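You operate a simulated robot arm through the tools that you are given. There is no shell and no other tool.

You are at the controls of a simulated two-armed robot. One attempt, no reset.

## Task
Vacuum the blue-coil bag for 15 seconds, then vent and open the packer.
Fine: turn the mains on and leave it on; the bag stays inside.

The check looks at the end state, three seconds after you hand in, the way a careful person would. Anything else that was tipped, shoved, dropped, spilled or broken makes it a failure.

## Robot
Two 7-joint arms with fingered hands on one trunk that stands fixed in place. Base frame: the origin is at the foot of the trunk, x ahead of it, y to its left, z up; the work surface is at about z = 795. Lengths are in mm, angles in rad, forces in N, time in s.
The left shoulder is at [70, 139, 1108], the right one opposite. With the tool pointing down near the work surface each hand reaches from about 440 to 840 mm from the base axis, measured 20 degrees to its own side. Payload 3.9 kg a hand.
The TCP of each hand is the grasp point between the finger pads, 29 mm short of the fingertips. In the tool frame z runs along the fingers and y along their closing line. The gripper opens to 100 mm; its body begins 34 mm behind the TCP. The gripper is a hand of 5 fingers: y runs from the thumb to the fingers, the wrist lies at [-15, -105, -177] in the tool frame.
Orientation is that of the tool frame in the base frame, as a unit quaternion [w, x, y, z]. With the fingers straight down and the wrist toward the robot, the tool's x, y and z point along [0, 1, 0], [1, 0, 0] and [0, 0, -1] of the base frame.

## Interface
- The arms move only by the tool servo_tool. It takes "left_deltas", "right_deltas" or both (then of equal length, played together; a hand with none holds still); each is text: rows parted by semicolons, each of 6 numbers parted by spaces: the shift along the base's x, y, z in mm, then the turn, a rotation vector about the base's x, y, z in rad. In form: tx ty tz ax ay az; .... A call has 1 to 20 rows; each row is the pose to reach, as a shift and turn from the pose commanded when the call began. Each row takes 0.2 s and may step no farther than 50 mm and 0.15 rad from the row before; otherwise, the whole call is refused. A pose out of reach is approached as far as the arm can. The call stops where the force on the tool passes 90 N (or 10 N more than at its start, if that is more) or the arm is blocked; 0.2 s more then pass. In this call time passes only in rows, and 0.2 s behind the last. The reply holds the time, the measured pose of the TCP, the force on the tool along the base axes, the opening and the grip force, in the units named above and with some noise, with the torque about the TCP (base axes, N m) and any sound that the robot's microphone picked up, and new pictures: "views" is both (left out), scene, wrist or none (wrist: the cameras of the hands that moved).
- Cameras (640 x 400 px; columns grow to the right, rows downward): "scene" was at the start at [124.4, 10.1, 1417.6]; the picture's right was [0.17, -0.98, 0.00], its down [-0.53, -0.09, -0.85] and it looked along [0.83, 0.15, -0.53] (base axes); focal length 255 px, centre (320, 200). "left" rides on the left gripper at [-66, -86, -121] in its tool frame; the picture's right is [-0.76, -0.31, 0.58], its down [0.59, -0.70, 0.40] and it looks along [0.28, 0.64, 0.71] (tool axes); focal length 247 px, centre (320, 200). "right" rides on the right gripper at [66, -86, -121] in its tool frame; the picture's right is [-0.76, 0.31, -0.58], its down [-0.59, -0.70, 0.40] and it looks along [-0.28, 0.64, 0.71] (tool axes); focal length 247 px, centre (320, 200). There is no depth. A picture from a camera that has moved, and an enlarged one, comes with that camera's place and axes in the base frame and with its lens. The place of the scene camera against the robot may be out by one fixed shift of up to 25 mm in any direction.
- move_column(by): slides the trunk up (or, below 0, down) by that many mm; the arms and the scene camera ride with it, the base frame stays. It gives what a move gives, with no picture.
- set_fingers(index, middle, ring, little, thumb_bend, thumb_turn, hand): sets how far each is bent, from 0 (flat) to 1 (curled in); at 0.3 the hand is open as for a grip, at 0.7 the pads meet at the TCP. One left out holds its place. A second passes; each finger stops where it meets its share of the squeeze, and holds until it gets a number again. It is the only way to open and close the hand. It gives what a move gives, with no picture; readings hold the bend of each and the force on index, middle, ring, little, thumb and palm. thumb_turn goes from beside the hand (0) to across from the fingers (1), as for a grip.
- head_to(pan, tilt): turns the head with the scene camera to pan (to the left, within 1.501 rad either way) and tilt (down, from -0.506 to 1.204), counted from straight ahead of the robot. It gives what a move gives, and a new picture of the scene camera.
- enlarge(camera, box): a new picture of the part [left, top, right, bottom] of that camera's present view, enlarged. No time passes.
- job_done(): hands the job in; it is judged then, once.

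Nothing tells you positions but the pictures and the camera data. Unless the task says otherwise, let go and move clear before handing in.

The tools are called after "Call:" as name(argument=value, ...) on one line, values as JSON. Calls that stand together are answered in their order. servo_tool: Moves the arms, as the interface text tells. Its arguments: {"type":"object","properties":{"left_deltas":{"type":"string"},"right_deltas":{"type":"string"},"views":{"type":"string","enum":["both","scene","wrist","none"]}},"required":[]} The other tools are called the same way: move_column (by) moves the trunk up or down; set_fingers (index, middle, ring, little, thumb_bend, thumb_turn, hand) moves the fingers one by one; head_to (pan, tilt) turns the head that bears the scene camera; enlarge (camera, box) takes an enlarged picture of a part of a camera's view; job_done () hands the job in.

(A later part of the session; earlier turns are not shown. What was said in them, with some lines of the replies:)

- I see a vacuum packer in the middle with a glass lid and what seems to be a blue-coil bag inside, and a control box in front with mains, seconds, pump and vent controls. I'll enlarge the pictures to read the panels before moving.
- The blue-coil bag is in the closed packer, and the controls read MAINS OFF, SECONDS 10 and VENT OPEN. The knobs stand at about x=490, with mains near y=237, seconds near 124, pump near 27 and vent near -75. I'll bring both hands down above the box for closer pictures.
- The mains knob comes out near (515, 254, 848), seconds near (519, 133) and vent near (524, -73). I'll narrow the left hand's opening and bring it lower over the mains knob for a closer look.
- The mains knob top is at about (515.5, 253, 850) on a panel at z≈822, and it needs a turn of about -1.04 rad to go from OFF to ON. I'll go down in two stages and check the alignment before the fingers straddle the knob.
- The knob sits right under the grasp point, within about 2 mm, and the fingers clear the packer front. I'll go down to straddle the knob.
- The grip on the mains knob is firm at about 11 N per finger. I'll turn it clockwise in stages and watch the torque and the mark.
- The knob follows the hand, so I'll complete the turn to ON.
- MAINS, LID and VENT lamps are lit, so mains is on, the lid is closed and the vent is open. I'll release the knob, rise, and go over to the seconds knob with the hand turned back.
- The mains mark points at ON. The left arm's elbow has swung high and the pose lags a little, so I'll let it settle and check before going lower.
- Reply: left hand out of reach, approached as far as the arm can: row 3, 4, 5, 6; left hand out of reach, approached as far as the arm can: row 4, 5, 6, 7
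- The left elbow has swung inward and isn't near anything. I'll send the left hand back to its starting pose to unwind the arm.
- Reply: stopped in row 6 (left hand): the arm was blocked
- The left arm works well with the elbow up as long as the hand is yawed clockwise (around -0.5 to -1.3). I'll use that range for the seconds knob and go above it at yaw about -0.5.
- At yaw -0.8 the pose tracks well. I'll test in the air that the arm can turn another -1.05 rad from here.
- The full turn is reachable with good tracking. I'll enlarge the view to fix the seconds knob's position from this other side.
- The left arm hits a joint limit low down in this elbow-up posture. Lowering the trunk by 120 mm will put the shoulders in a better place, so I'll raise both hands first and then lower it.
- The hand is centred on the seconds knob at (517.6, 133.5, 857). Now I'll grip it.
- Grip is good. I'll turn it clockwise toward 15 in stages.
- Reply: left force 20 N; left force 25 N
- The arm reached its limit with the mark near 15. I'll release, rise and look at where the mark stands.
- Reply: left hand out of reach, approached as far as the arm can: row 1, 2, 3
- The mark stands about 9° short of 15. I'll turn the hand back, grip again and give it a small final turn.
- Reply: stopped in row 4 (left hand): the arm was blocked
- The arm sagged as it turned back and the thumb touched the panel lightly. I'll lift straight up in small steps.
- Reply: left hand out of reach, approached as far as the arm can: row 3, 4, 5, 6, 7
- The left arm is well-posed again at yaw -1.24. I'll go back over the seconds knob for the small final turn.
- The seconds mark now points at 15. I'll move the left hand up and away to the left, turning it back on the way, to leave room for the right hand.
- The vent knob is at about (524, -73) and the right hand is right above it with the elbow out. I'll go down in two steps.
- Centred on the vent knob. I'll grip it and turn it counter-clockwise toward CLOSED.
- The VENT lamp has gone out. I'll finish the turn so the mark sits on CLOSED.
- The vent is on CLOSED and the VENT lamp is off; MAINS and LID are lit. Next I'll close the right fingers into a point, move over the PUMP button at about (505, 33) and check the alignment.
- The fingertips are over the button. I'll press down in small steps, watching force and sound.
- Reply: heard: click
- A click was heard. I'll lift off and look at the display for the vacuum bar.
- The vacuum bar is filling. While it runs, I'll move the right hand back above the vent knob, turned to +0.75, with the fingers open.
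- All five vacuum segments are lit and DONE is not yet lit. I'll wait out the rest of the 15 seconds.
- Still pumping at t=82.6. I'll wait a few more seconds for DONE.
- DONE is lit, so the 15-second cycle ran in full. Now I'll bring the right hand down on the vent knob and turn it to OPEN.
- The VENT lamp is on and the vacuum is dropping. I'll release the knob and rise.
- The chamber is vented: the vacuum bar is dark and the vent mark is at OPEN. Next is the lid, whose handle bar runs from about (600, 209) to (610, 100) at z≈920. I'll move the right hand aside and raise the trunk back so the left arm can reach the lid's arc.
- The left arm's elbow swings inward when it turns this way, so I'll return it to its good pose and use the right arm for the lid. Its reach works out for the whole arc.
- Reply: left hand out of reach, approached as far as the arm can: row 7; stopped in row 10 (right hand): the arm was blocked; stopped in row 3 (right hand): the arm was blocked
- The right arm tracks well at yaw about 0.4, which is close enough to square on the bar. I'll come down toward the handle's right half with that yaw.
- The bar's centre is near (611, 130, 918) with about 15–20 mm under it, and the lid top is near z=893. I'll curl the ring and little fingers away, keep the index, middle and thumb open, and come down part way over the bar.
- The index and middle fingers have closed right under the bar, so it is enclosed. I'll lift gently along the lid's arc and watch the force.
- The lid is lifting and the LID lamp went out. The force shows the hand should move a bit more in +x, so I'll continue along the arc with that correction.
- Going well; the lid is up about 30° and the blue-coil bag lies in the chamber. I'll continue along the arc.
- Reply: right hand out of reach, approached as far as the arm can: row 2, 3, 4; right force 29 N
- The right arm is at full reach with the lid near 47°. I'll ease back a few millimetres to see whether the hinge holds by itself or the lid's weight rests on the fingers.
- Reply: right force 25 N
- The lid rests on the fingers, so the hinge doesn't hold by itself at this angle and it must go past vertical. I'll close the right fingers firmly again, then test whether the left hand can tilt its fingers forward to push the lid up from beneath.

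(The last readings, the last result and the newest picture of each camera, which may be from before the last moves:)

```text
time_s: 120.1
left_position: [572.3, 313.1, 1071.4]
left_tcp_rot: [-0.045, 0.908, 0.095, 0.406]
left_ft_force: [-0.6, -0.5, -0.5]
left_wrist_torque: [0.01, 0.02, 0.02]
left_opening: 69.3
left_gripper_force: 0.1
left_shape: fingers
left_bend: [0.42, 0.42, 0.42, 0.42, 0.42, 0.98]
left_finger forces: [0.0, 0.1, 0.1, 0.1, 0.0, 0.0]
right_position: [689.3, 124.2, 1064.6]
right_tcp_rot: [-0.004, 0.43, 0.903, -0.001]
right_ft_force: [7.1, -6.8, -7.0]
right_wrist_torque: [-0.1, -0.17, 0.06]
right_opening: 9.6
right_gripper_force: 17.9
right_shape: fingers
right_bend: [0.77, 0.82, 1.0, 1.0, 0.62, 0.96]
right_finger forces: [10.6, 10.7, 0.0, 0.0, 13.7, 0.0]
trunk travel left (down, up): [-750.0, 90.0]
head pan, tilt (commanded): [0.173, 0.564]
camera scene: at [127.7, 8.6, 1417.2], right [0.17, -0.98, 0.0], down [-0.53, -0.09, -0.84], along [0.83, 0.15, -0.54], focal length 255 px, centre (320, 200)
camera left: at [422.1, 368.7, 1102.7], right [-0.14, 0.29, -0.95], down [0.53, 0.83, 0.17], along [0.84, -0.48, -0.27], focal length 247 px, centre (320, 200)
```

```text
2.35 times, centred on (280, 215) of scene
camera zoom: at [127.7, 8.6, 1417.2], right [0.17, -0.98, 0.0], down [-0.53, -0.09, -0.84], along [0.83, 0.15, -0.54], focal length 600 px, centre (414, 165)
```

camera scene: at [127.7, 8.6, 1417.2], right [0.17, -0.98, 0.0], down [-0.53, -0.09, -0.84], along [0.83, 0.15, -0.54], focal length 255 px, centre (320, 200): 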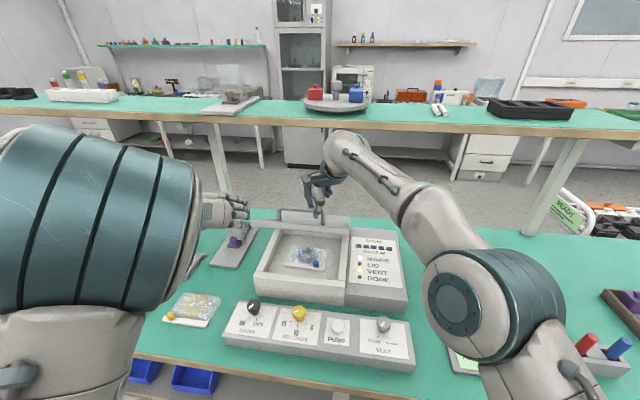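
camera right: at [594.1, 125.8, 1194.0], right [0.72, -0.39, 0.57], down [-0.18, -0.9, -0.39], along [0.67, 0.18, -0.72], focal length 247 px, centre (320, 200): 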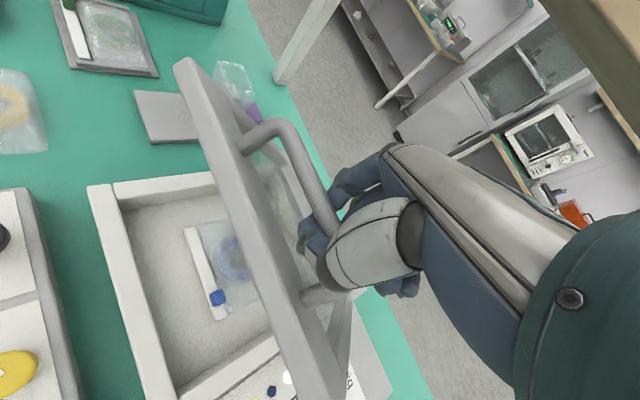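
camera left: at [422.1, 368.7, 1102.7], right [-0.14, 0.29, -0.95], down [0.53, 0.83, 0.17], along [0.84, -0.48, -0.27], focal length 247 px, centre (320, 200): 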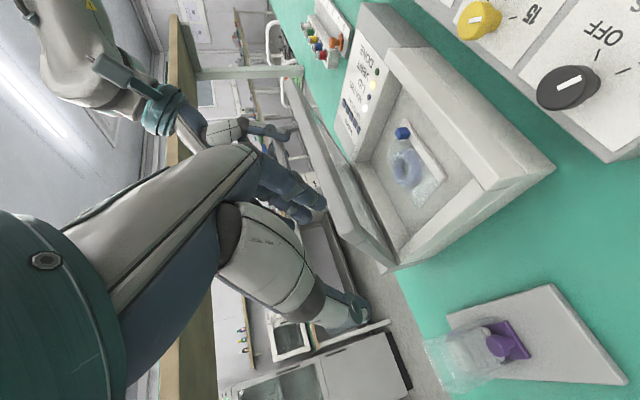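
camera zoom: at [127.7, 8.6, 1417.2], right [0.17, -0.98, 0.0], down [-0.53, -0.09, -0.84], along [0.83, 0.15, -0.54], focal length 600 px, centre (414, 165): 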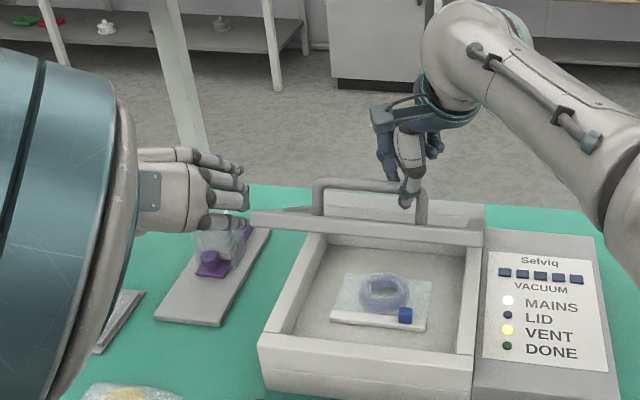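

The left arm handles the forward tilt well. I'll close the left fingers into a beak, tilt a bit further forward, and bring it lower in front of the lid's left corner.

Call:
set_fingers(hand="left", index=0.7, middle=0.7, ring=0.7, little=0.7, thumb_bend=0.7)

Call:
servo_tool(left_deltas="0 0 -25 0.021 -0.098 0; 0 0 -50 0.042 -0.196 0; 0 0 -75 0.063 -0.293 0; 0 0 -100 0.084 -0.391 0; 0 0 -115 0.084 -0.391 0; 0 0 -115 0.084 -0.391 0", views="both")

Call:
enlarge(camera="scene", box=[160, 150, 400, 320])

```text
time_s: 121.1
left_position: [572.5, 313.3, 1071.2]
left_tcp_rot: [-0.044, 0.909, 0.095, 0.404]
left_ft_force: [0.1, -0.4, -0.8]
left_wrist_torque: [-0.02, 0.03, -0.05]
left_opening: 1.7
left_gripper_force: 0.2
left_shape: fingers
left_bend: [0.7, 0.7, 0.7, 0.7, 0.7, 0.98]
left_finger forces: [0.1, 0.0, 0.0, 0.0, 0.1, 0.0]
right_position: [689.5, 121.7, 1064.9]
right_tcp_rot: [-0.004, 0.43, 0.903, -0.001]
right_ft_force: [7.2, -7.4, -6.8]
right_wrist_torque: [-0.17, -0.17, 0.04]
right_opening: 9.7
right_gripper_force: 17.7
right_shape: fingers
right_bend: [0.77, 0.82, 1.0, 1.0, 0.62, 0.96]
right_finger forces: [10.7, 10.6, 0.1, 0.1, 13.7, 0.0]
trunk travel left (down, up): [-750.0, 90.0]
head pan, tilt (commanded): [0.173, 0.564]
```

```text
time_s: 122.5
left_position: [571.4, 313.4, 956.9]
left_tcp_rot: [-0.062, 0.81, 0.084, 0.576]
left_ft_force: [-0.7, 0.4, -0.2]
left_wrist_torque: [0.01, -0.02, 0.01]
left_opening: 1.6
left_gripper_force: 0.0
left_shape: fingers
left_bend: [0.7, 0.7, 0.7, 0.7, 0.7, 0.98]
left_finger forces: [0.1, 0.0, 0.0, 0.0, 0.1, 0.0]
right_position: [689.0, 121.3, 1065.3]
right_tcp_rot: [-0.004, 0.429, 0.903, -0.001]
right_ft_force: [7.3, -7.7, -7.9]
right_wrist_torque: [-0.15, -0.13, 0.03]
right_opening: 9.5
right_gripper_force: 17.9
right_shape: fingers
right_bend: [0.77, 0.82, 1.0, 1.0, 0.62, 0.96]
right_finger forces: [10.8, 10.8, 0.0, 0.0, 13.8, 0.1]
trunk travel left (down, up): [-750.0, 90.0]
head pan, tilt (commanded): [0.173, 0.564]
camera scene: at [127.7, 8.6, 1417.2], right [0.17, -0.98, 0.0], down [-0.53, -0.09, -0.84], along [0.83, 0.15, -0.54], focal length 255 px, centre (320, 200)
camera left: at [419.7, 368.5, 933.9], right [0.23, 0.37, -0.9], down [0.41, 0.81, 0.43], along [0.88, -0.47, 0.03], focal length 247 px, centre (320, 200)
```

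scene: 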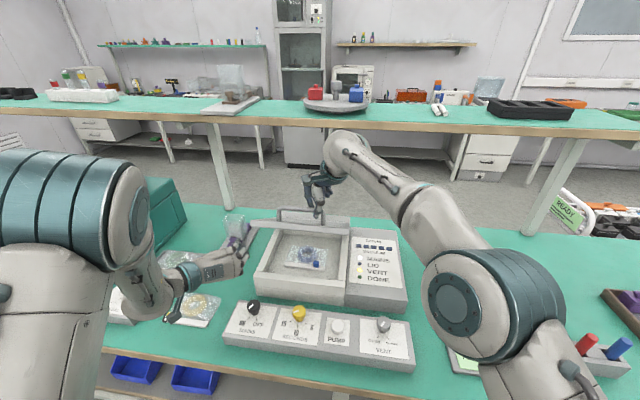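
left: 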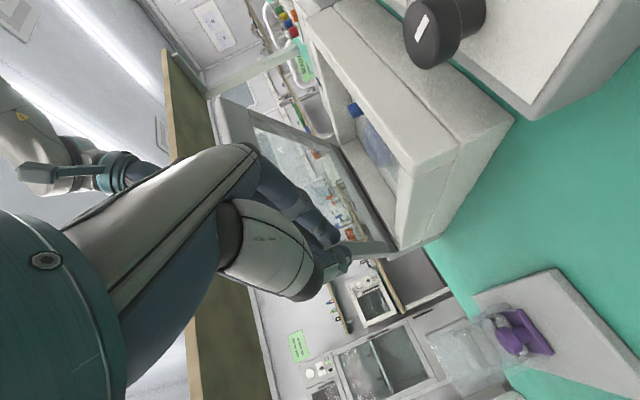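

```text
2.35 times, centred on (280, 235) of scene
camera zoom: at [127.7, 8.6, 1417.2], right [0.17, -0.98, 0.0], down [-0.53, -0.09, -0.84], along [0.83, 0.15, -0.54], focal length 600 px, centre (414, 118)
```

zoom: 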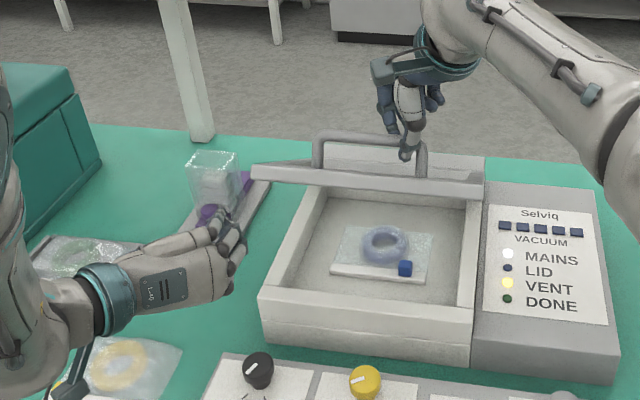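

The left hand is in position in front of the lid's left corner. I'll move it in beneath the lid's front edge at about (640, 235, 938).

Call:
servo_tool(left_deltas="5 -20 -8 0 0 0; 10 -45 -16 0 0 0; 20 -70 -19 0 0 0; 35 -78 -19 0 0 0; 50 -78 -19 0 0 0; 62 -78 -19 0 0 0", views="both")

Call:
enlarge(camera="scene", box=[200, 150, 400, 300])

Call:
enlarge(camera="left", box=[180, 60, 460, 340])

```text
time_s: 123.9
left_position: [633.2, 235.3, 936.9]
left_tcp_rot: [-0.062, 0.811, 0.085, 0.576]
left_ft_force: [0.8, 0.2, 0.5]
left_wrist_torque: [0.02, 0.0, 0.02]
left_opening: 1.5
left_gripper_force: 0.1
left_shape: fingers
left_bend: [0.7, 0.7, 0.7, 0.7, 0.7, 0.98]
left_finger forces: [0.1, 0.0, 0.1, 0.0, 0.0, 0.1]
right_position: [689.6, 121.8, 1065.4]
right_tcp_rot: [-0.004, 0.43, 0.903, -0.002]
right_ft_force: [9.0, -6.9, -8.8]
right_wrist_torque: [-0.13, -0.12, 0.05]
right_opening: 9.5
right_gripper_force: 17.2
right_shape: fingers
right_bend: [0.77, 0.82, 1.0, 1.0, 0.62, 0.96]
right_finger forces: [11.3, 10.8, 0.0, 0.0, 13.7, 0.0]
trunk travel left (down, up): [-750.0, 90.0]
head pan, tilt (commanded): [0.173, 0.564]
camera scene: at [127.7, 8.6, 1417.2], right [0.17, -0.98, 0.0], down [-0.53, -0.09, -0.84], along [0.83, 0.15, -0.54], focal length 255 px, centre (320, 200)
camera left: at [481.8, 290.1, 914.2], right [0.23, 0.37, -0.9], down [0.41, 0.81, 0.43], along [0.88, -0.47, 0.03], focal length 247 px, centre (320, 200)
```

scene: 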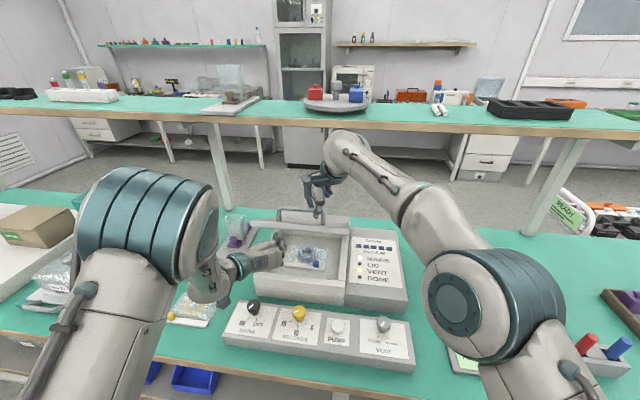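
left: 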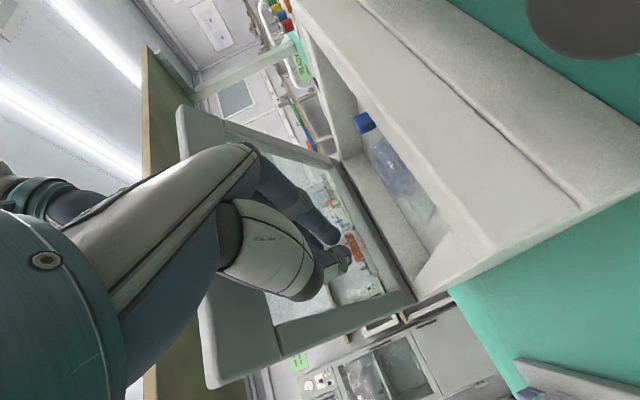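

```text
2.67 times, centred on (300, 225) of scene
camera zoom: at [127.7, 8.6, 1417.2], right [0.17, -0.98, 0.0], down [-0.53, -0.09, -0.84], along [0.83, 0.15, -0.54], focal length 680 px, centre (373, 133)
```

zoom: 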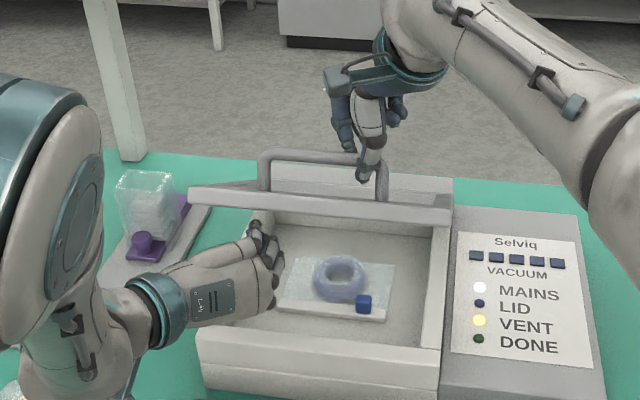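

```text
1.43 times, centred on (320, 200) of left
camera zoom: at [481.8, 290.1, 914.2], right [0.23, 0.37, -0.9], down [0.41, 0.81, 0.43], along [0.88, -0.47, 0.03], focal length 353 px, centre (320, 200)
```

zoom: 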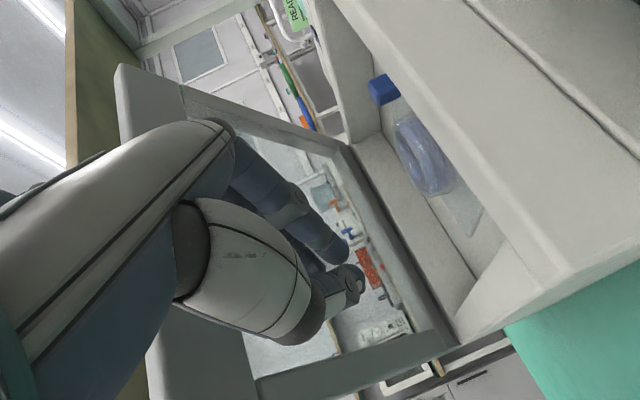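

The left hand is under the lid. I'll shift it left so it bears on the lid's frame rather than the glass, then raise until light contact.

Call:
servo_tool(left_deltas="0 9 0 0 0 0; 0 18 0 0 0 0; 0 20 4 0 0 0; 0 20 8 0 0 0", views="wrist")

Call:
enlarge(camera="scene", box=[200, 170, 340, 280])

```text
time_s: 124.9
left_position: [634.3, 254.9, 944.2]
left_tcp_rot: [-0.062, 0.811, 0.084, 0.576]
left_ft_force: [0.2, -0.3, 0.0]
left_wrist_torque: [0.02, -0.03, 0.0]
left_opening: 1.7
left_gripper_force: 0.0
left_shape: fingers
left_bend: [0.7, 0.7, 0.7, 0.7, 0.7, 0.98]
left_finger forces: [0.1, 0.0, 0.0, 0.1, 0.1, 0.0]
right_position: [689.1, 122.1, 1064.6]
right_tcp_rot: [-0.004, 0.429, 0.903, 0.0]
right_ft_force: [7.1, -7.2, -7.5]
right_wrist_torque: [-0.16, -0.14, 0.09]
right_opening: 9.5
right_gripper_force: 17.8
right_shape: fingers
right_bend: [0.77, 0.82, 1.0, 1.0, 0.62, 0.96]
right_finger forces: [10.9, 10.5, 0.0, 0.0, 13.9, 0.0]
trunk travel left (down, up): [-750.0, 90.0]
head pan, tilt (commanded): [0.173, 0.564]
camera left: at [482.0, 310.3, 922.4], right [0.23, 0.36, -0.9], down [0.41, 0.8, 0.43], along [0.88, -0.47, 0.03], focal length 247 px, centre (320, 200)
```

left: 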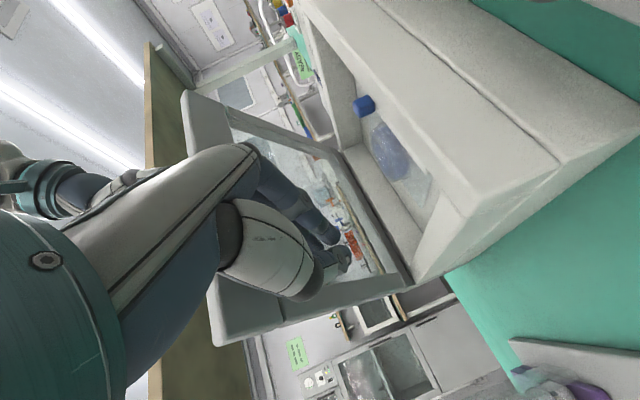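

```text
3.64 times, centred on (270, 225) of scene
camera zoom: at [127.7, 8.6, 1417.2], right [0.17, -0.98, 0.0], down [-0.53, -0.09, -0.84], along [0.83, 0.15, -0.54], focal length 928 px, centre (502, 109)
```

zoom: 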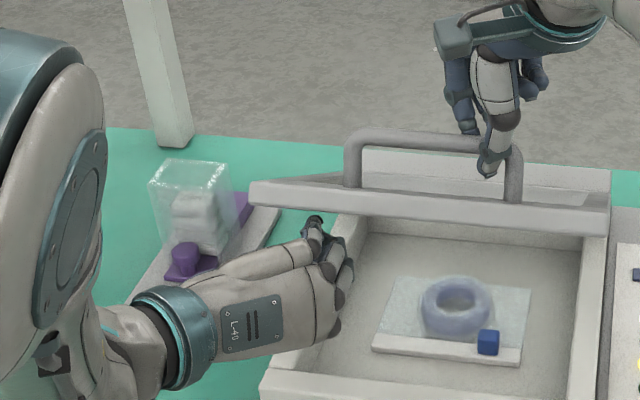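

Call:
servo_tool(left_deltas="0 0 4 0 0 0; 0 0 8 0 0 0; 0 0 12 0 0 0", views="none")

Call:
enlarge(camera="scene", box=[200, 170, 340, 280])

```text
time_s: 125.7
left_position: [633.5, 254.1, 955.8]
left_tcp_rot: [-0.062, 0.811, 0.084, 0.576]
left_ft_force: [0.4, -0.8, -2.7]
left_wrist_torque: [0.03, 0.02, -0.02]
left_opening: 1.6
left_gripper_force: 1.0
left_shape: fingers
left_bend: [0.7, 0.7, 0.7, 0.7, 0.7, 0.98]
left_finger forces: [0.0, 0.0, 0.0, 2.1, 0.1, 0.1]
right_position: [688.7, 122.4, 1065.8]
right_tcp_rot: [-0.002, 0.43, 0.903, 0.0]
right_ft_force: [7.5, -6.6, -5.7]
right_wrist_torque: [-0.17, -0.17, 0.04]
right_opening: 9.6
right_gripper_force: 18.1
right_shape: fingers
right_bend: [0.77, 0.82, 1.0, 1.0, 0.61, 0.96]
right_finger forces: [10.8, 10.8, 0.1, 0.0, 13.8, 0.0]
trunk travel left (down, up): [-750.0, 90.0]
head pan, tilt (commanded): [0.173, 0.564]
```

```text
3.64 times, centred on (270, 225) of scene
camera zoom: at [127.8, 8.6, 1417.2], right [0.17, -0.98, 0.0], down [-0.53, -0.09, -0.84], along [0.83, 0.15, -0.54], focal length 928 px, centre (502, 109)
```

zoom: 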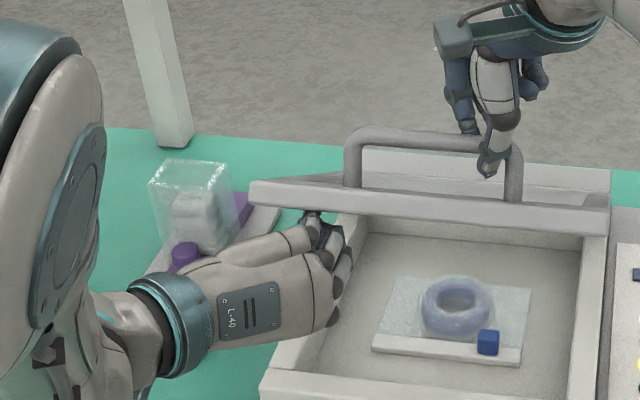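

Light contact: the left hand bears about 3 N. I'll raise it a touch to take the weight, then open the right fingers from under the bar.

Call:
servo_tool(left_deltas="1 0 3 0 0 0; 1 0 5 0 0 0", views="none")

Call:
set_fingers(hand="right", index=0.42, middle=0.42, thumb_bend=0.58)

Call:
enlarge(camera="scene", box=[200, 150, 360, 280])

Call:
enlarge(camera="right", box=[160, 80, 420, 340])

```text
time_s: 126.3
left_position: [634.3, 255.2, 960.3]
left_tcp_rot: [-0.063, 0.811, 0.084, 0.575]
left_ft_force: [-2.6, -1.9, -6.1]
left_wrist_torque: [0.1, 0.0, -0.05]
left_opening: 1.6
left_gripper_force: 4.4
left_shape: fingers
left_bend: [0.7, 0.7, 0.7, 0.7, 0.7, 0.98]
left_finger forces: [0.0, 0.0, 0.0, 8.6, 0.0, 0.0]
right_position: [689.1, 122.4, 1065.2]
right_tcp_rot: [-0.003, 0.43, 0.903, 0.0]
right_ft_force: [10.5, -6.1, -2.6]
right_wrist_torque: [-0.19, -0.17, 0.04]
right_opening: 9.4
right_gripper_force: 18.4
right_shape: fingers
right_bend: [0.77, 0.82, 1.0, 1.0, 0.61, 0.96]
right_finger forces: [11.6, 12.2, 0.0, 0.0, 13.2, 0.1]
trunk travel left (down, up): [-750.0, 90.0]
head pan, tilt (commanded): [0.173, 0.564]
```

```text
time_s: 127.3
left_position: [631.6, 256.6, 962.8]
left_tcp_rot: [-0.061, 0.81, 0.084, 0.577]
left_ft_force: [-0.9, -0.4, -0.6]
left_wrist_torque: [0.03, 0.0, -0.01]
left_opening: 1.6
left_gripper_force: 0.4
left_shape: fingers
left_bend: [0.7, 0.7, 0.7, 0.7, 0.7, 0.98]
left_finger forces: [0.0, 0.0, 0.1, 0.3, 0.0, 0.0]
right_position: [687.1, 124.6, 1065.9]
right_tcp_rot: [-0.003, 0.43, 0.903, -0.001]
right_ft_force: [-0.2, 0.3, -0.7]
right_wrist_torque: [-0.02, 0.03, -0.02]
right_opening: 50.5
right_gripper_force: 0.0
right_shape: fingers
right_bend: [0.42, 0.42, 1.0, 1.0, 0.57, 0.97]
right_finger forces: [0.0, 0.1, 0.0, 0.1, 0.1, 0.1]
trunk travel left (down, up): [-750.0, 90.0]
head pan, tilt (commanded): [0.173, 0.564]
```

```text
3.08 times, centred on (280, 215) of scene
camera zoom: at [124.6, 10.0, 1417.6], right [0.17, -0.98, 0.0], down [-0.53, -0.09, -0.85], along [0.83, 0.15, -0.53], focal length 785 px, centre (443, 154)
```

zoom: 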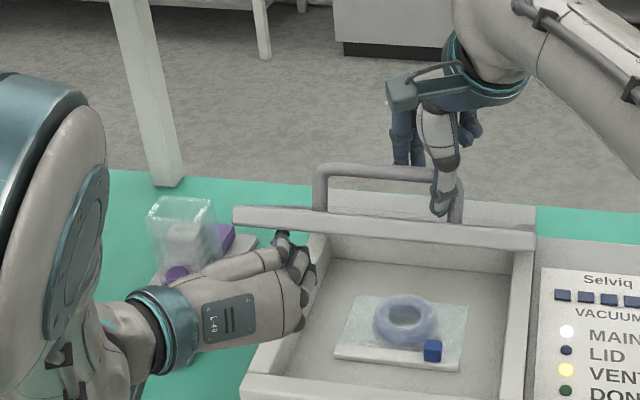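

```text
1.54 times, centred on (290, 210) of right
camera zoom: at [579.0, 120.6, 1188.6], right [0.72, -0.39, 0.57], down [-0.18, -0.9, -0.4], along [0.67, 0.19, -0.72], focal length 380 px, centre (366, 185)
```

zoom: 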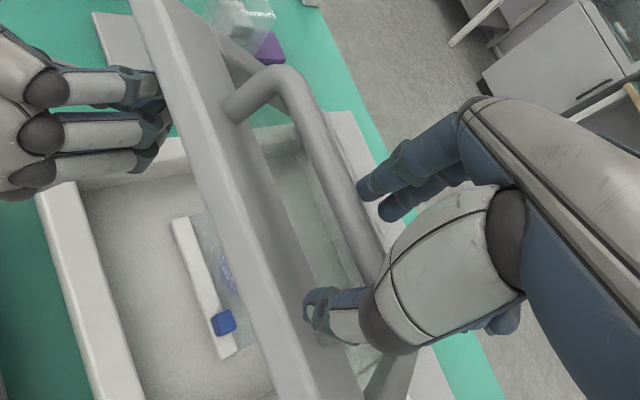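

After opening the right fingers both hands read almost no force, so the hinge does hold by friction. I'll lift the right hand straight off the bar and take it back.

Call:
servo_tool(right_deltas="0 0 12 0 0 0; 0 0 25 0 0 0; 0 0 40 0 0 0; -10 0 52 0 0 0; -30 -10 60 0 0 0; -55 -30 65 0 0 0; -80 -60 65 0 0 0; -100 -95 60 0 0 0; -115 -135 50 0 0 0", views="both")

Call:
enlarge(camera="scene", box=[200, 150, 400, 300])

```text
time_s: 129.3
left_position: [631.4, 253.9, 963.1]
left_tcp_rot: [-0.062, 0.81, 0.084, 0.577]
left_ft_force: [-0.1, 0.1, 0.2]
left_wrist_torque: [0.02, -0.01, -0.02]
left_opening: 1.6
left_gripper_force: 0.4
left_shape: fingers
left_bend: [0.7, 0.7, 0.7, 0.7, 0.7, 0.98]
left_finger forces: [0.0, 0.1, 0.0, 0.2, 0.1, 0.1]
right_position: [571.9, -12.6, 1116.8]
right_tcp_rot: [-0.002, 0.428, 0.904, 0.0]
right_ft_force: [-0.5, -0.1, -1.1]
right_wrist_torque: [0.02, -0.01, -0.01]
right_opening: 51.1
right_gripper_force: 0.1
right_shape: fingers
right_bend: [0.42, 0.42, 1.0, 1.0, 0.57, 0.98]
right_finger forces: [0.0, 0.0, 0.1, 0.0, 0.0, 0.0]
trunk travel left (down, up): [-750.0, 90.0]
head pan, tilt (commanded): [0.173, 0.564]
camera scene: at [123.7, 8.0, 1417.7], right [0.17, -0.98, 0.0], down [-0.53, -0.09, -0.85], along [0.83, 0.15, -0.53], focal length 255 px, centre (320, 200)
camera right: at [463.3, -16.3, 1238.5], right [0.72, -0.39, 0.57], down [-0.17, -0.9, -0.4], along [0.67, 0.19, -0.71], focal length 247 px, centre (320, 200)
```

scene: 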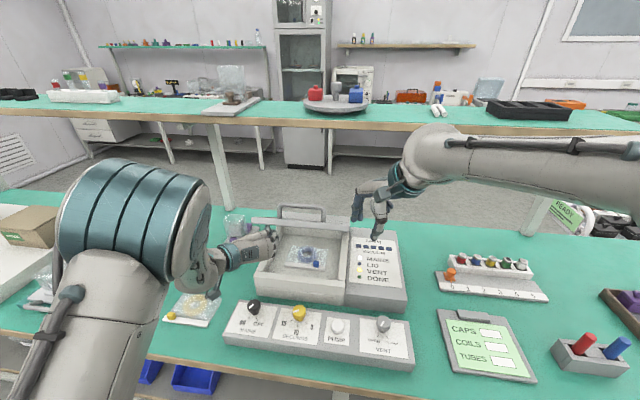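
right: 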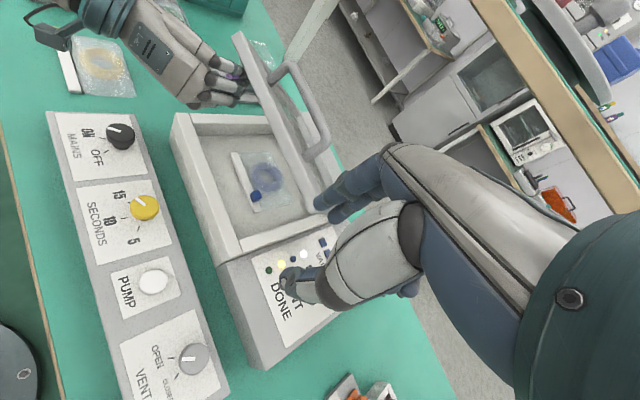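

```text
2.67 times, centred on (300, 225) of scene
camera zoom: at [123.7, 8.0, 1417.7], right [0.17, -0.98, 0.0], down [-0.53, -0.09, -0.85], along [0.83, 0.15, -0.53], focal length 680 px, centre (373, 133)
```

zoom: 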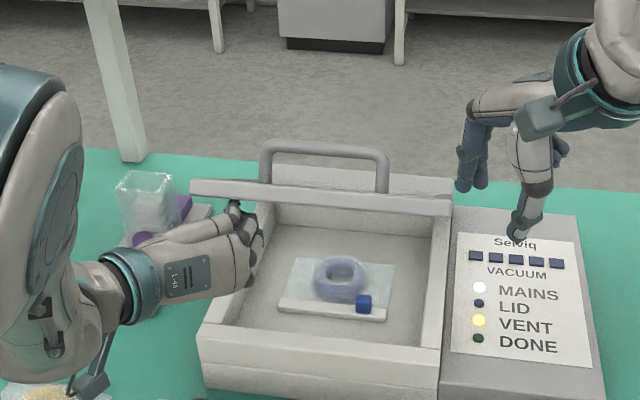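

The lid stays where it was left. Now I'll push it further open from beneath with the left hand, following the arc and watching force.

Call:
servo_tool(left_deltas="6 0 8 0 0 0; 13 0 16 0 0 0; 21 0 25 0 0 0; 30 0 33 0 0 0; 40 0 41 0 0 0", views="both")

Call:
enlarge(camera="scene", box=[200, 130, 400, 280])

```text
time_s: 130.5
left_position: [673.0, 255.2, 1003.5]
left_tcp_rot: [-0.061, 0.809, 0.084, 0.578]
left_ft_force: [-0.8, -0.3, -0.3]
left_wrist_torque: [0.01, 0.0, -0.02]
left_opening: 1.4
left_gripper_force: 0.4
left_shape: fingers
left_bend: [0.7, 0.7, 0.7, 0.7, 0.7, 0.98]
left_finger forces: [0.1, 0.0, 0.1, 1.1, 0.0, 0.1]
right_position: [572.0, -10.2, 1115.9]
right_tcp_rot: [-0.002, 0.43, 0.903, -0.001]
right_ft_force: [0.1, -0.5, 0.1]
right_wrist_torque: [-0.01, -0.02, 0.0]
right_opening: 51.0
right_gripper_force: 0.1
right_shape: fingers
right_bend: [0.42, 0.42, 1.0, 1.0, 0.57, 0.98]
right_finger forces: [0.1, 0.1, 0.1, 0.0, 0.1, 0.1]
trunk travel left (down, up): [-750.0, 90.0]
head pan, tilt (commanded): [0.173, 0.564]
camera scene: at [124.4, 10.1, 1417.6], right [0.17, -0.98, 0.0], down [-0.53, -0.09, -0.85], along [0.83, 0.15, -0.53], focal length 255 px, centre (320, 200)
camera left: at [520.7, 311.2, 981.1], right [0.23, 0.36, -0.9], down [0.41, 0.81, 0.43], along [0.88, -0.47, 0.03], focal length 247 px, centre (320, 200)
```

scene: 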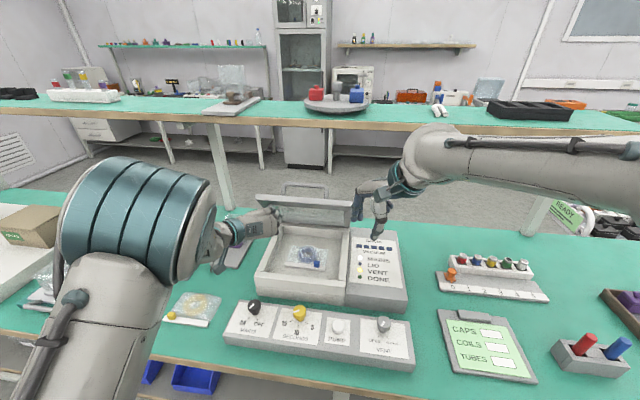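
left: 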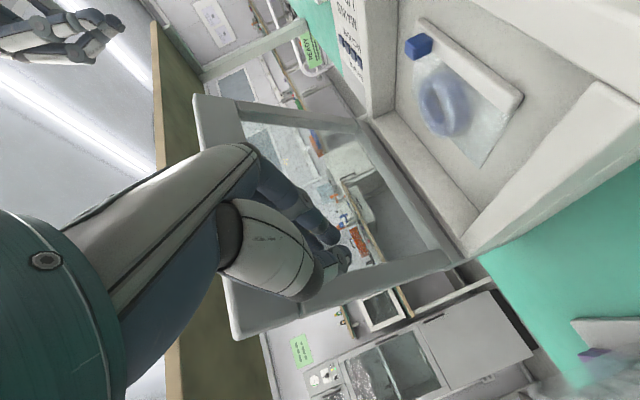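

```text
2.67 times, centred on (300, 205) of scene
camera zoom: at [124.4, 10.1, 1417.6], right [0.17, -0.98, 0.0], down [-0.53, -0.09, -0.85], along [0.83, 0.15, -0.53], focal length 680 px, centre (373, 187)
```

zoom: 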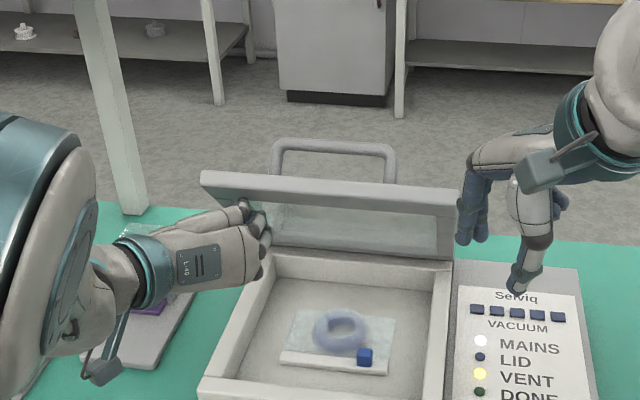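

It moves easily. I'll carry on toward vertical with the left hand and take the right hand further out of the way.

Call:
servo_tool(left_deltas="10 0 7 0 0 0; 20 0 14 0 0 0; 29 0 20 0 0 0; 38 0 25 0 0 0; 48 0 30 0 0 0; 58 0 33 0 0 0", right_deltas="-5 -20 5 0 0 -0.05; -10 -45 10 0 0 -0.1; -15 -70 15 0 0 -0.15; -20 -100 20 0 0 -0.2; -25 -130 25 0 0 -0.25; -30 -160 30 0 0 -0.3", views="both")

Call:
enlarge(camera="scene", box=[200, 130, 400, 280])

```text
time_s: 131.9
left_position: [730.3, 253.7, 1037.6]
left_tcp_rot: [-0.063, 0.81, 0.085, 0.577]
left_ft_force: [-1.1, 0.0, -0.5]
left_wrist_torque: [0.0, -0.04, 0.01]
left_opening: 1.5
left_gripper_force: 0.4
left_shape: fingers
left_bend: [0.7, 0.7, 0.7, 0.7, 0.7, 0.98]
left_finger forces: [0.0, 0.1, 0.1, 1.2, 0.0, 0.0]
right_position: [541.1, -173.2, 1146.0]
right_tcp_rot: [-0.002, 0.56, 0.829, 0.0]
right_ft_force: [0.3, -0.2, -0.7]
right_wrist_torque: [0.0, 0.05, 0.01]
right_opening: 51.0
right_gripper_force: 0.0
right_shape: fingers
right_bend: [0.42, 0.42, 1.0, 1.0, 0.57, 0.98]
right_finger forces: [0.0, 0.0, 0.1, 0.1, 0.1, 0.1]
trunk travel left (down, up): [-750.0, 90.0]
head pan, tilt (commanded): [0.173, 0.564]
camera scene: at [124.3, 8.4, 1417.6], right [0.17, -0.98, 0.0], down [-0.53, -0.09, -0.85], along [0.83, 0.15, -0.53], focal length 255 px, centre (320, 200)
camera right: at [438.3, -144.3, 1268.3], right [0.57, -0.59, 0.57], down [-0.43, -0.81, -0.4], along [0.7, -0.02, -0.72], focal length 247 px, centre (320, 200)
camera left: at [579.2, 310.0, 1014.8], right [0.23, 0.37, -0.9], down [0.41, 0.8, 0.43], along [0.88, -0.47, 0.03], focal length 247 px, centre (320, 200)
```

scene: 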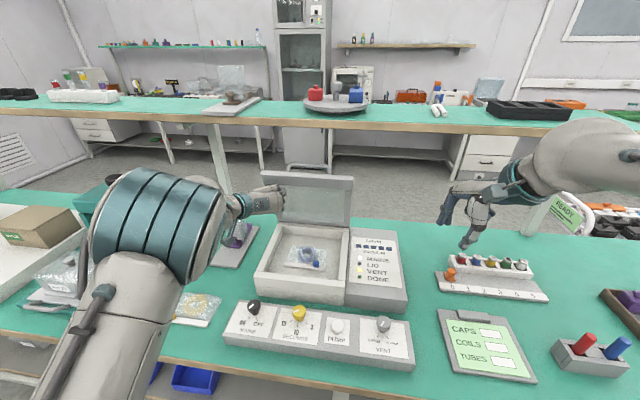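
right: 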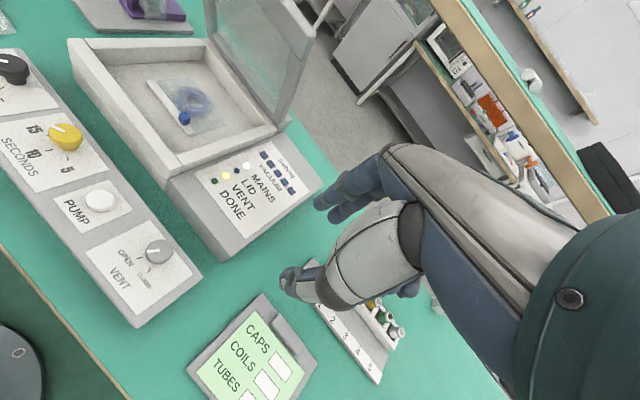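
left: 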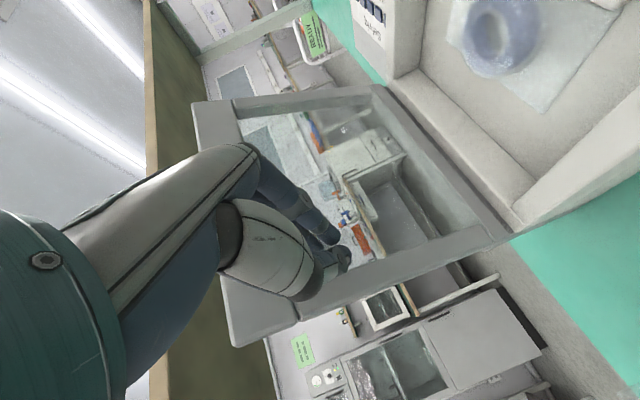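

```text
2.67 times, centred on (300, 205) of scene
camera zoom: at [124.3, 8.4, 1417.6], right [0.17, -0.98, 0.0], down [-0.53, -0.09, -0.85], along [0.83, 0.15, -0.53], focal length 680 px, centre (373, 187)
```

zoom: 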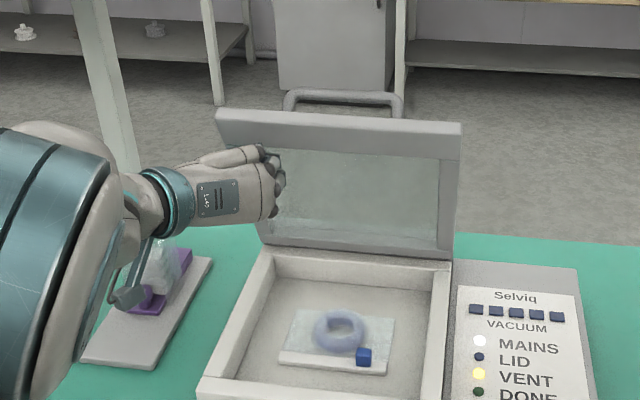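

Call:
servo_tool(left_deltas="8 0 2 0 0 0; 16 0 4 0 0 0; 24 0 6 0 0 0", views="scene")

Call:
enlarge(camera="scene", box=[200, 130, 400, 280])

```text
time_s: 132.7
left_position: [754.9, 255.1, 1044.8]
left_tcp_rot: [-0.062, 0.81, 0.084, 0.577]
left_ft_force: [-1.2, -0.5, 0.2]
left_wrist_torque: [0.01, 0.04, -0.02]
left_opening: 1.7
left_gripper_force: 0.1
left_shape: fingers
left_bend: [0.7, 0.7, 0.7, 0.7, 0.7, 0.98]
left_finger forces: [0.0, 0.1, 1.0, 0.0, 0.0, 0.0]
right_position: [542.5, -170.9, 1145.8]
right_tcp_rot: [-0.002, 0.56, 0.828, -0.002]
right_ft_force: [0.3, 0.2, 0.4]
right_wrist_torque: [-0.05, 0.0, 0.02]
right_opening: 51.1
right_gripper_force: 0.0
right_shape: fingers
right_bend: [0.42, 0.42, 1.0, 1.0, 0.57, 0.98]
right_finger forces: [0.1, 0.1, 0.0, 0.0, 0.0, 0.0]
trunk travel left (down, up): [-750.0, 90.0]
head pan, tilt (commanded): [0.173, 0.564]
camera scene: at [124.4, 10.3, 1417.6], right [0.17, -0.98, 0.0], down [-0.53, -0.09, -0.85], along [0.83, 0.15, -0.53], focal length 255 px, centre (320, 200)
```

scene: 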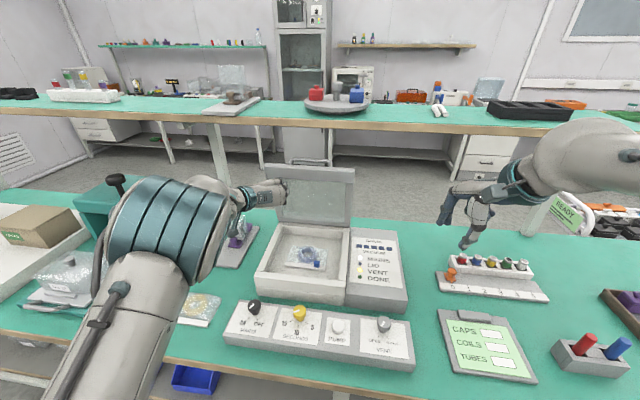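

```text
2.67 times, centred on (300, 205) of scene
camera zoom: at [124.4, 10.3, 1417.6], right [0.17, -0.98, 0.0], down [-0.53, -0.09, -0.85], along [0.83, 0.15, -0.53], focal length 680 px, centre (373, 187)
```

zoom: 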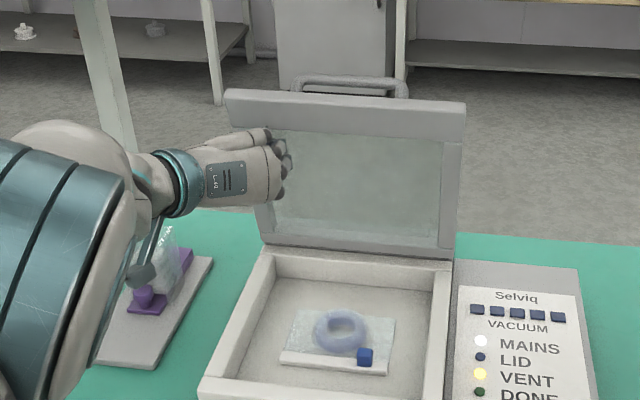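

The lid is nearly upright. I'll draw the left hand straight back and check that the lid stays.

Call:
servo_tool(left_deltas="-15 0 0 0 0 0; -40 0 0 0 0 0; -70 0 0 0 0 0; -100 5 0 0 0 0; -130 15 5 0 0 0; -150 35 10 0 0 0", views="both")

Call:
enlarge(camera="scene", box=[200, 120, 420, 340])

Call:
enlarge(camera="right", box=[0, 0, 340, 330])

```text
time_s: 134.1
left_position: [602.8, 292.7, 1053.1]
left_tcp_rot: [-0.061, 0.809, 0.085, 0.578]
left_ft_force: [0.0, 0.0, -0.3]
left_wrist_torque: [-0.02, 0.03, -0.01]
left_opening: 1.4
left_gripper_force: 0.0
left_shape: fingers
left_bend: [0.7, 0.7, 0.7, 0.7, 0.7, 0.98]
left_finger forces: [0.1, 0.0, 0.0, 0.0, 0.0, 0.0]
right_position: [542.1, -170.1, 1146.4]
right_tcp_rot: [-0.001, 0.56, 0.828, -0.001]
right_ft_force: [-0.3, -0.2, -0.6]
right_wrist_torque: [-0.01, -0.02, 0.0]
right_opening: 50.9
right_gripper_force: 0.2
right_shape: fingers
right_bend: [0.42, 0.42, 1.0, 1.0, 0.57, 0.98]
right_finger forces: [0.0, 0.1, 0.0, 0.0, 0.0, 0.0]
trunk travel left (down, up): [-750.0, 90.0]
head pan, tilt (commanded): [0.173, 0.564]
camera scene: at [123.7, 11.3, 1417.6], right [0.17, -0.98, 0.0], down [-0.53, -0.09, -0.85], along [0.83, 0.15, -0.53], focal length 255 px, centre (320, 200)
camera left: at [451.4, 348.7, 1030.1], right [0.23, 0.36, -0.9], down [0.41, 0.81, 0.43], along [0.88, -0.47, 0.04], focal length 247 px, centre (320, 200)
```

scene: 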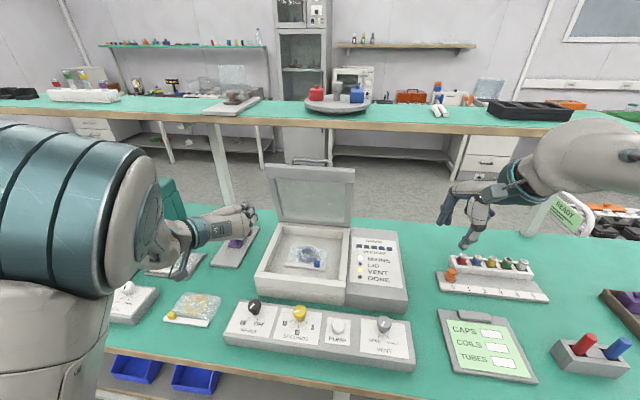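
left: 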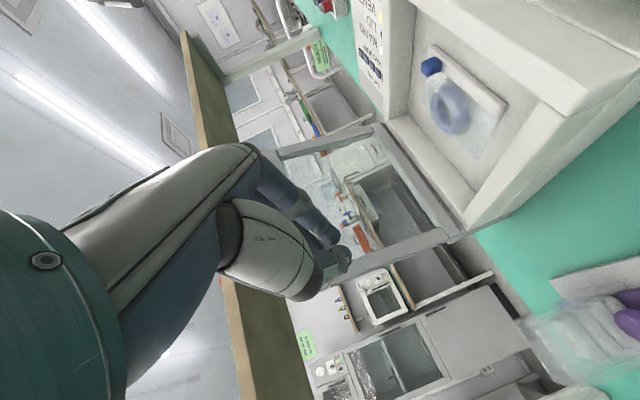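

```text
1.82 times, centred on (310, 230) of scene
camera zoom: at [123.7, 11.3, 1417.6], right [0.17, -0.98, 0.0], down [-0.53, -0.09, -0.85], along [0.83, 0.15, -0.53], focal length 464 px, centre (338, 146)
```

zoom: 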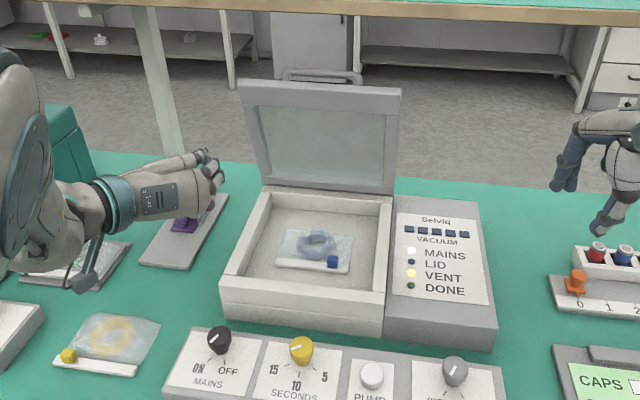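

```text
1.21 times, centred on (170, 165) of right
camera zoom: at [437.8, -141.5, 1268.7], right [0.57, -0.59, 0.57], down [-0.43, -0.81, -0.4], along [0.7, -0.02, -0.72], focal length 299 px, centre (502, 242)
```

zoom: 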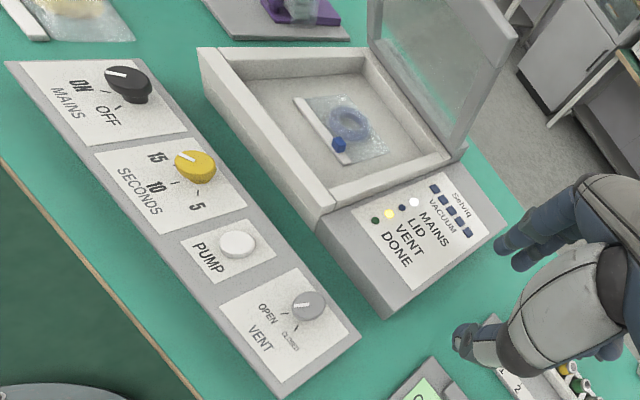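

The lid stays open by itself. I'll move the left hand up and back to be well clear, then look everything over.

Call:
servo_tool(left_deltas="-15 0 20 0 0 0; -30 0 45 0 0 0; -45 0 70 0 0 0; -60 0 95 0 0 0; -70 0 115 0 0 0", right_deltas="-5 -5 10 0 0 0; -10 -10 20 0 0 0; -15 -15 30 0 0 0; -20 -20 40 0 0 0; -25 -25 50 0 0 0", views="scene")

Call:
head_to(pan=0.25, tilt=0.62)

Call:
enlarge(camera="scene", box=[220, 100, 460, 350])

```text
time_s: 135.3
left_position: [532.9, 289.9, 1168.9]
left_tcp_rot: [-0.062, 0.81, 0.085, 0.577]
left_ft_force: [-0.4, -1.4, 0.1]
left_wrist_torque: [0.01, 0.0, 0.01]
left_opening: 1.7
left_gripper_force: 0.1
left_shape: fingers
left_bend: [0.7, 0.7, 0.7, 0.7, 0.7, 0.98]
left_finger forces: [0.0, 0.0, 0.0, 0.0, 0.0, 0.0]
right_position: [517.4, -197.0, 1196.6]
right_tcp_rot: [-0.002, 0.56, 0.828, 0.0]
right_ft_force: [-0.1, 0.0, -0.7]
right_wrist_torque: [0.0, -0.02, -0.01]
right_opening: 51.1
right_gripper_force: 0.0
right_shape: fingers
right_bend: [0.42, 0.42, 1.0, 1.0, 0.57, 0.98]
right_finger forces: [0.1, 0.1, 0.1, 0.0, 0.0, 0.0]
trunk travel left (down, up): [-750.0, 90.0]
head pan, tilt (commanded): [0.173, 0.564]
camera scene: at [124.5, 8.7, 1417.5], right [0.17, -0.98, 0.0], down [-0.53, -0.09, -0.85], along [0.83, 0.15, -0.53], focal length 255 px, centre (320, 200)
```

scene: 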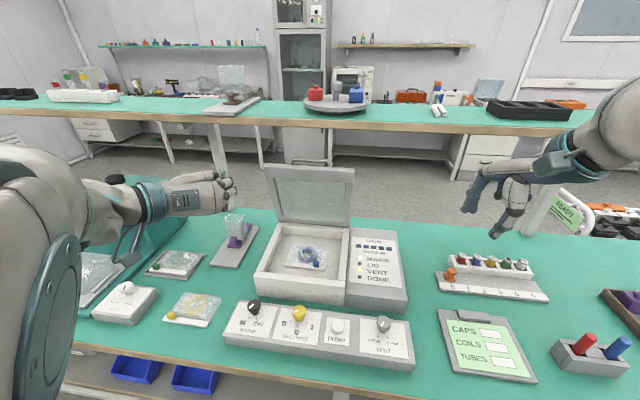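

```text
time_s: 135.9
left_position: [533.9, 291.9, 1167.6]
left_tcp_rot: [-0.062, 0.81, 0.084, 0.577]
left_ft_force: [-1.2, -0.1, 1.1]
left_wrist_torque: [0.04, -0.01, 0.01]
left_opening: 1.5
left_gripper_force: 0.0
left_shape: fingers
left_bend: [0.7, 0.7, 0.7, 0.7, 0.7, 0.98]
left_finger forces: [0.0, 0.1, 0.1, 0.1, 0.0, 0.0]
right_position: [517.7, -195.7, 1196.5]
right_tcp_rot: [-0.003, 0.559, 0.829, -0.001]
right_ft_force: [-0.5, -0.2, -1.2]
right_wrist_torque: [0.0, 0.02, 0.01]
right_opening: 50.9
right_gripper_force: 0.1
right_shape: fingers
right_bend: [0.42, 0.42, 1.0, 1.0, 0.57, 0.98]
right_finger forces: [0.0, 0.0, 0.0, 0.1, 0.1, 0.0]
trunk travel left (down, up): [-750.0, 90.0]
head pan, tilt (commanded): [0.25, 0.62]
camera scene: at [121.6, 16.3, 1412.6], right [0.25, -0.97, 0.0], down [-0.56, -0.14, -0.81], along [0.79, 0.2, -0.58], focal length 255 px, centre (320, 200)
```

scene: 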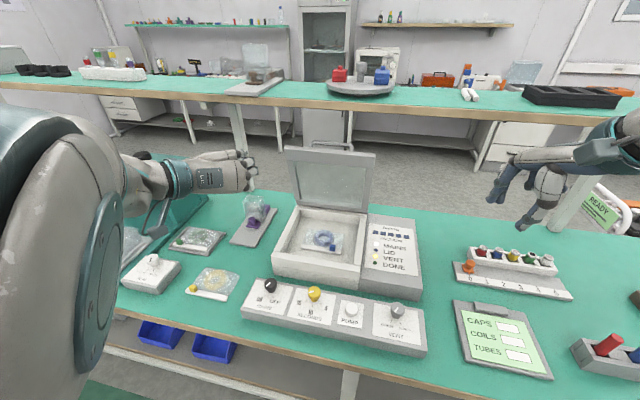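

```text
1.60 times, centred on (340, 225) of scene
camera zoom: at [121.6, 16.3, 1412.6], right [0.25, -0.97, 0.0], down [-0.56, -0.14, -0.81], along [0.79, 0.2, -0.58], focal length 408 px, centre (288, 160)
```

zoom: 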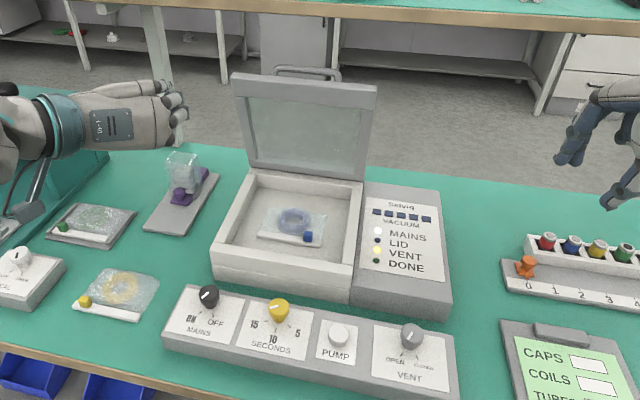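

The bag was vacuumed for the full 15 seconds, the chamber is vented, and the packer lid stands open by itself. The blue-coil bag is still inside, mains is on, the vent is at OPEN, both hands are clear and nothing else has moved, so I'm handing in.

Call:
job_done()

```text
The job is handed in.
```

The blue-coil bag was vacuumed for 15 seconds, then the packer was vented and opened.

- **Vacuum:** I set the timer to 15 and closed the vent. The pump ran until the DONE lamp lit.
- **Vent:** The knob is back at OPEN, and all the vacuum lights had gone out before I opened the lid.
- **Lid:** It stands nearly upright without being held, and stayed there after I let go.
- **Left as allowed:** Mains is on and the bag is still in the chamber.

While I was setting the timer, the left thumb pressed the control panel lightly once. The last pictures show nothing tipped, moved or broken.
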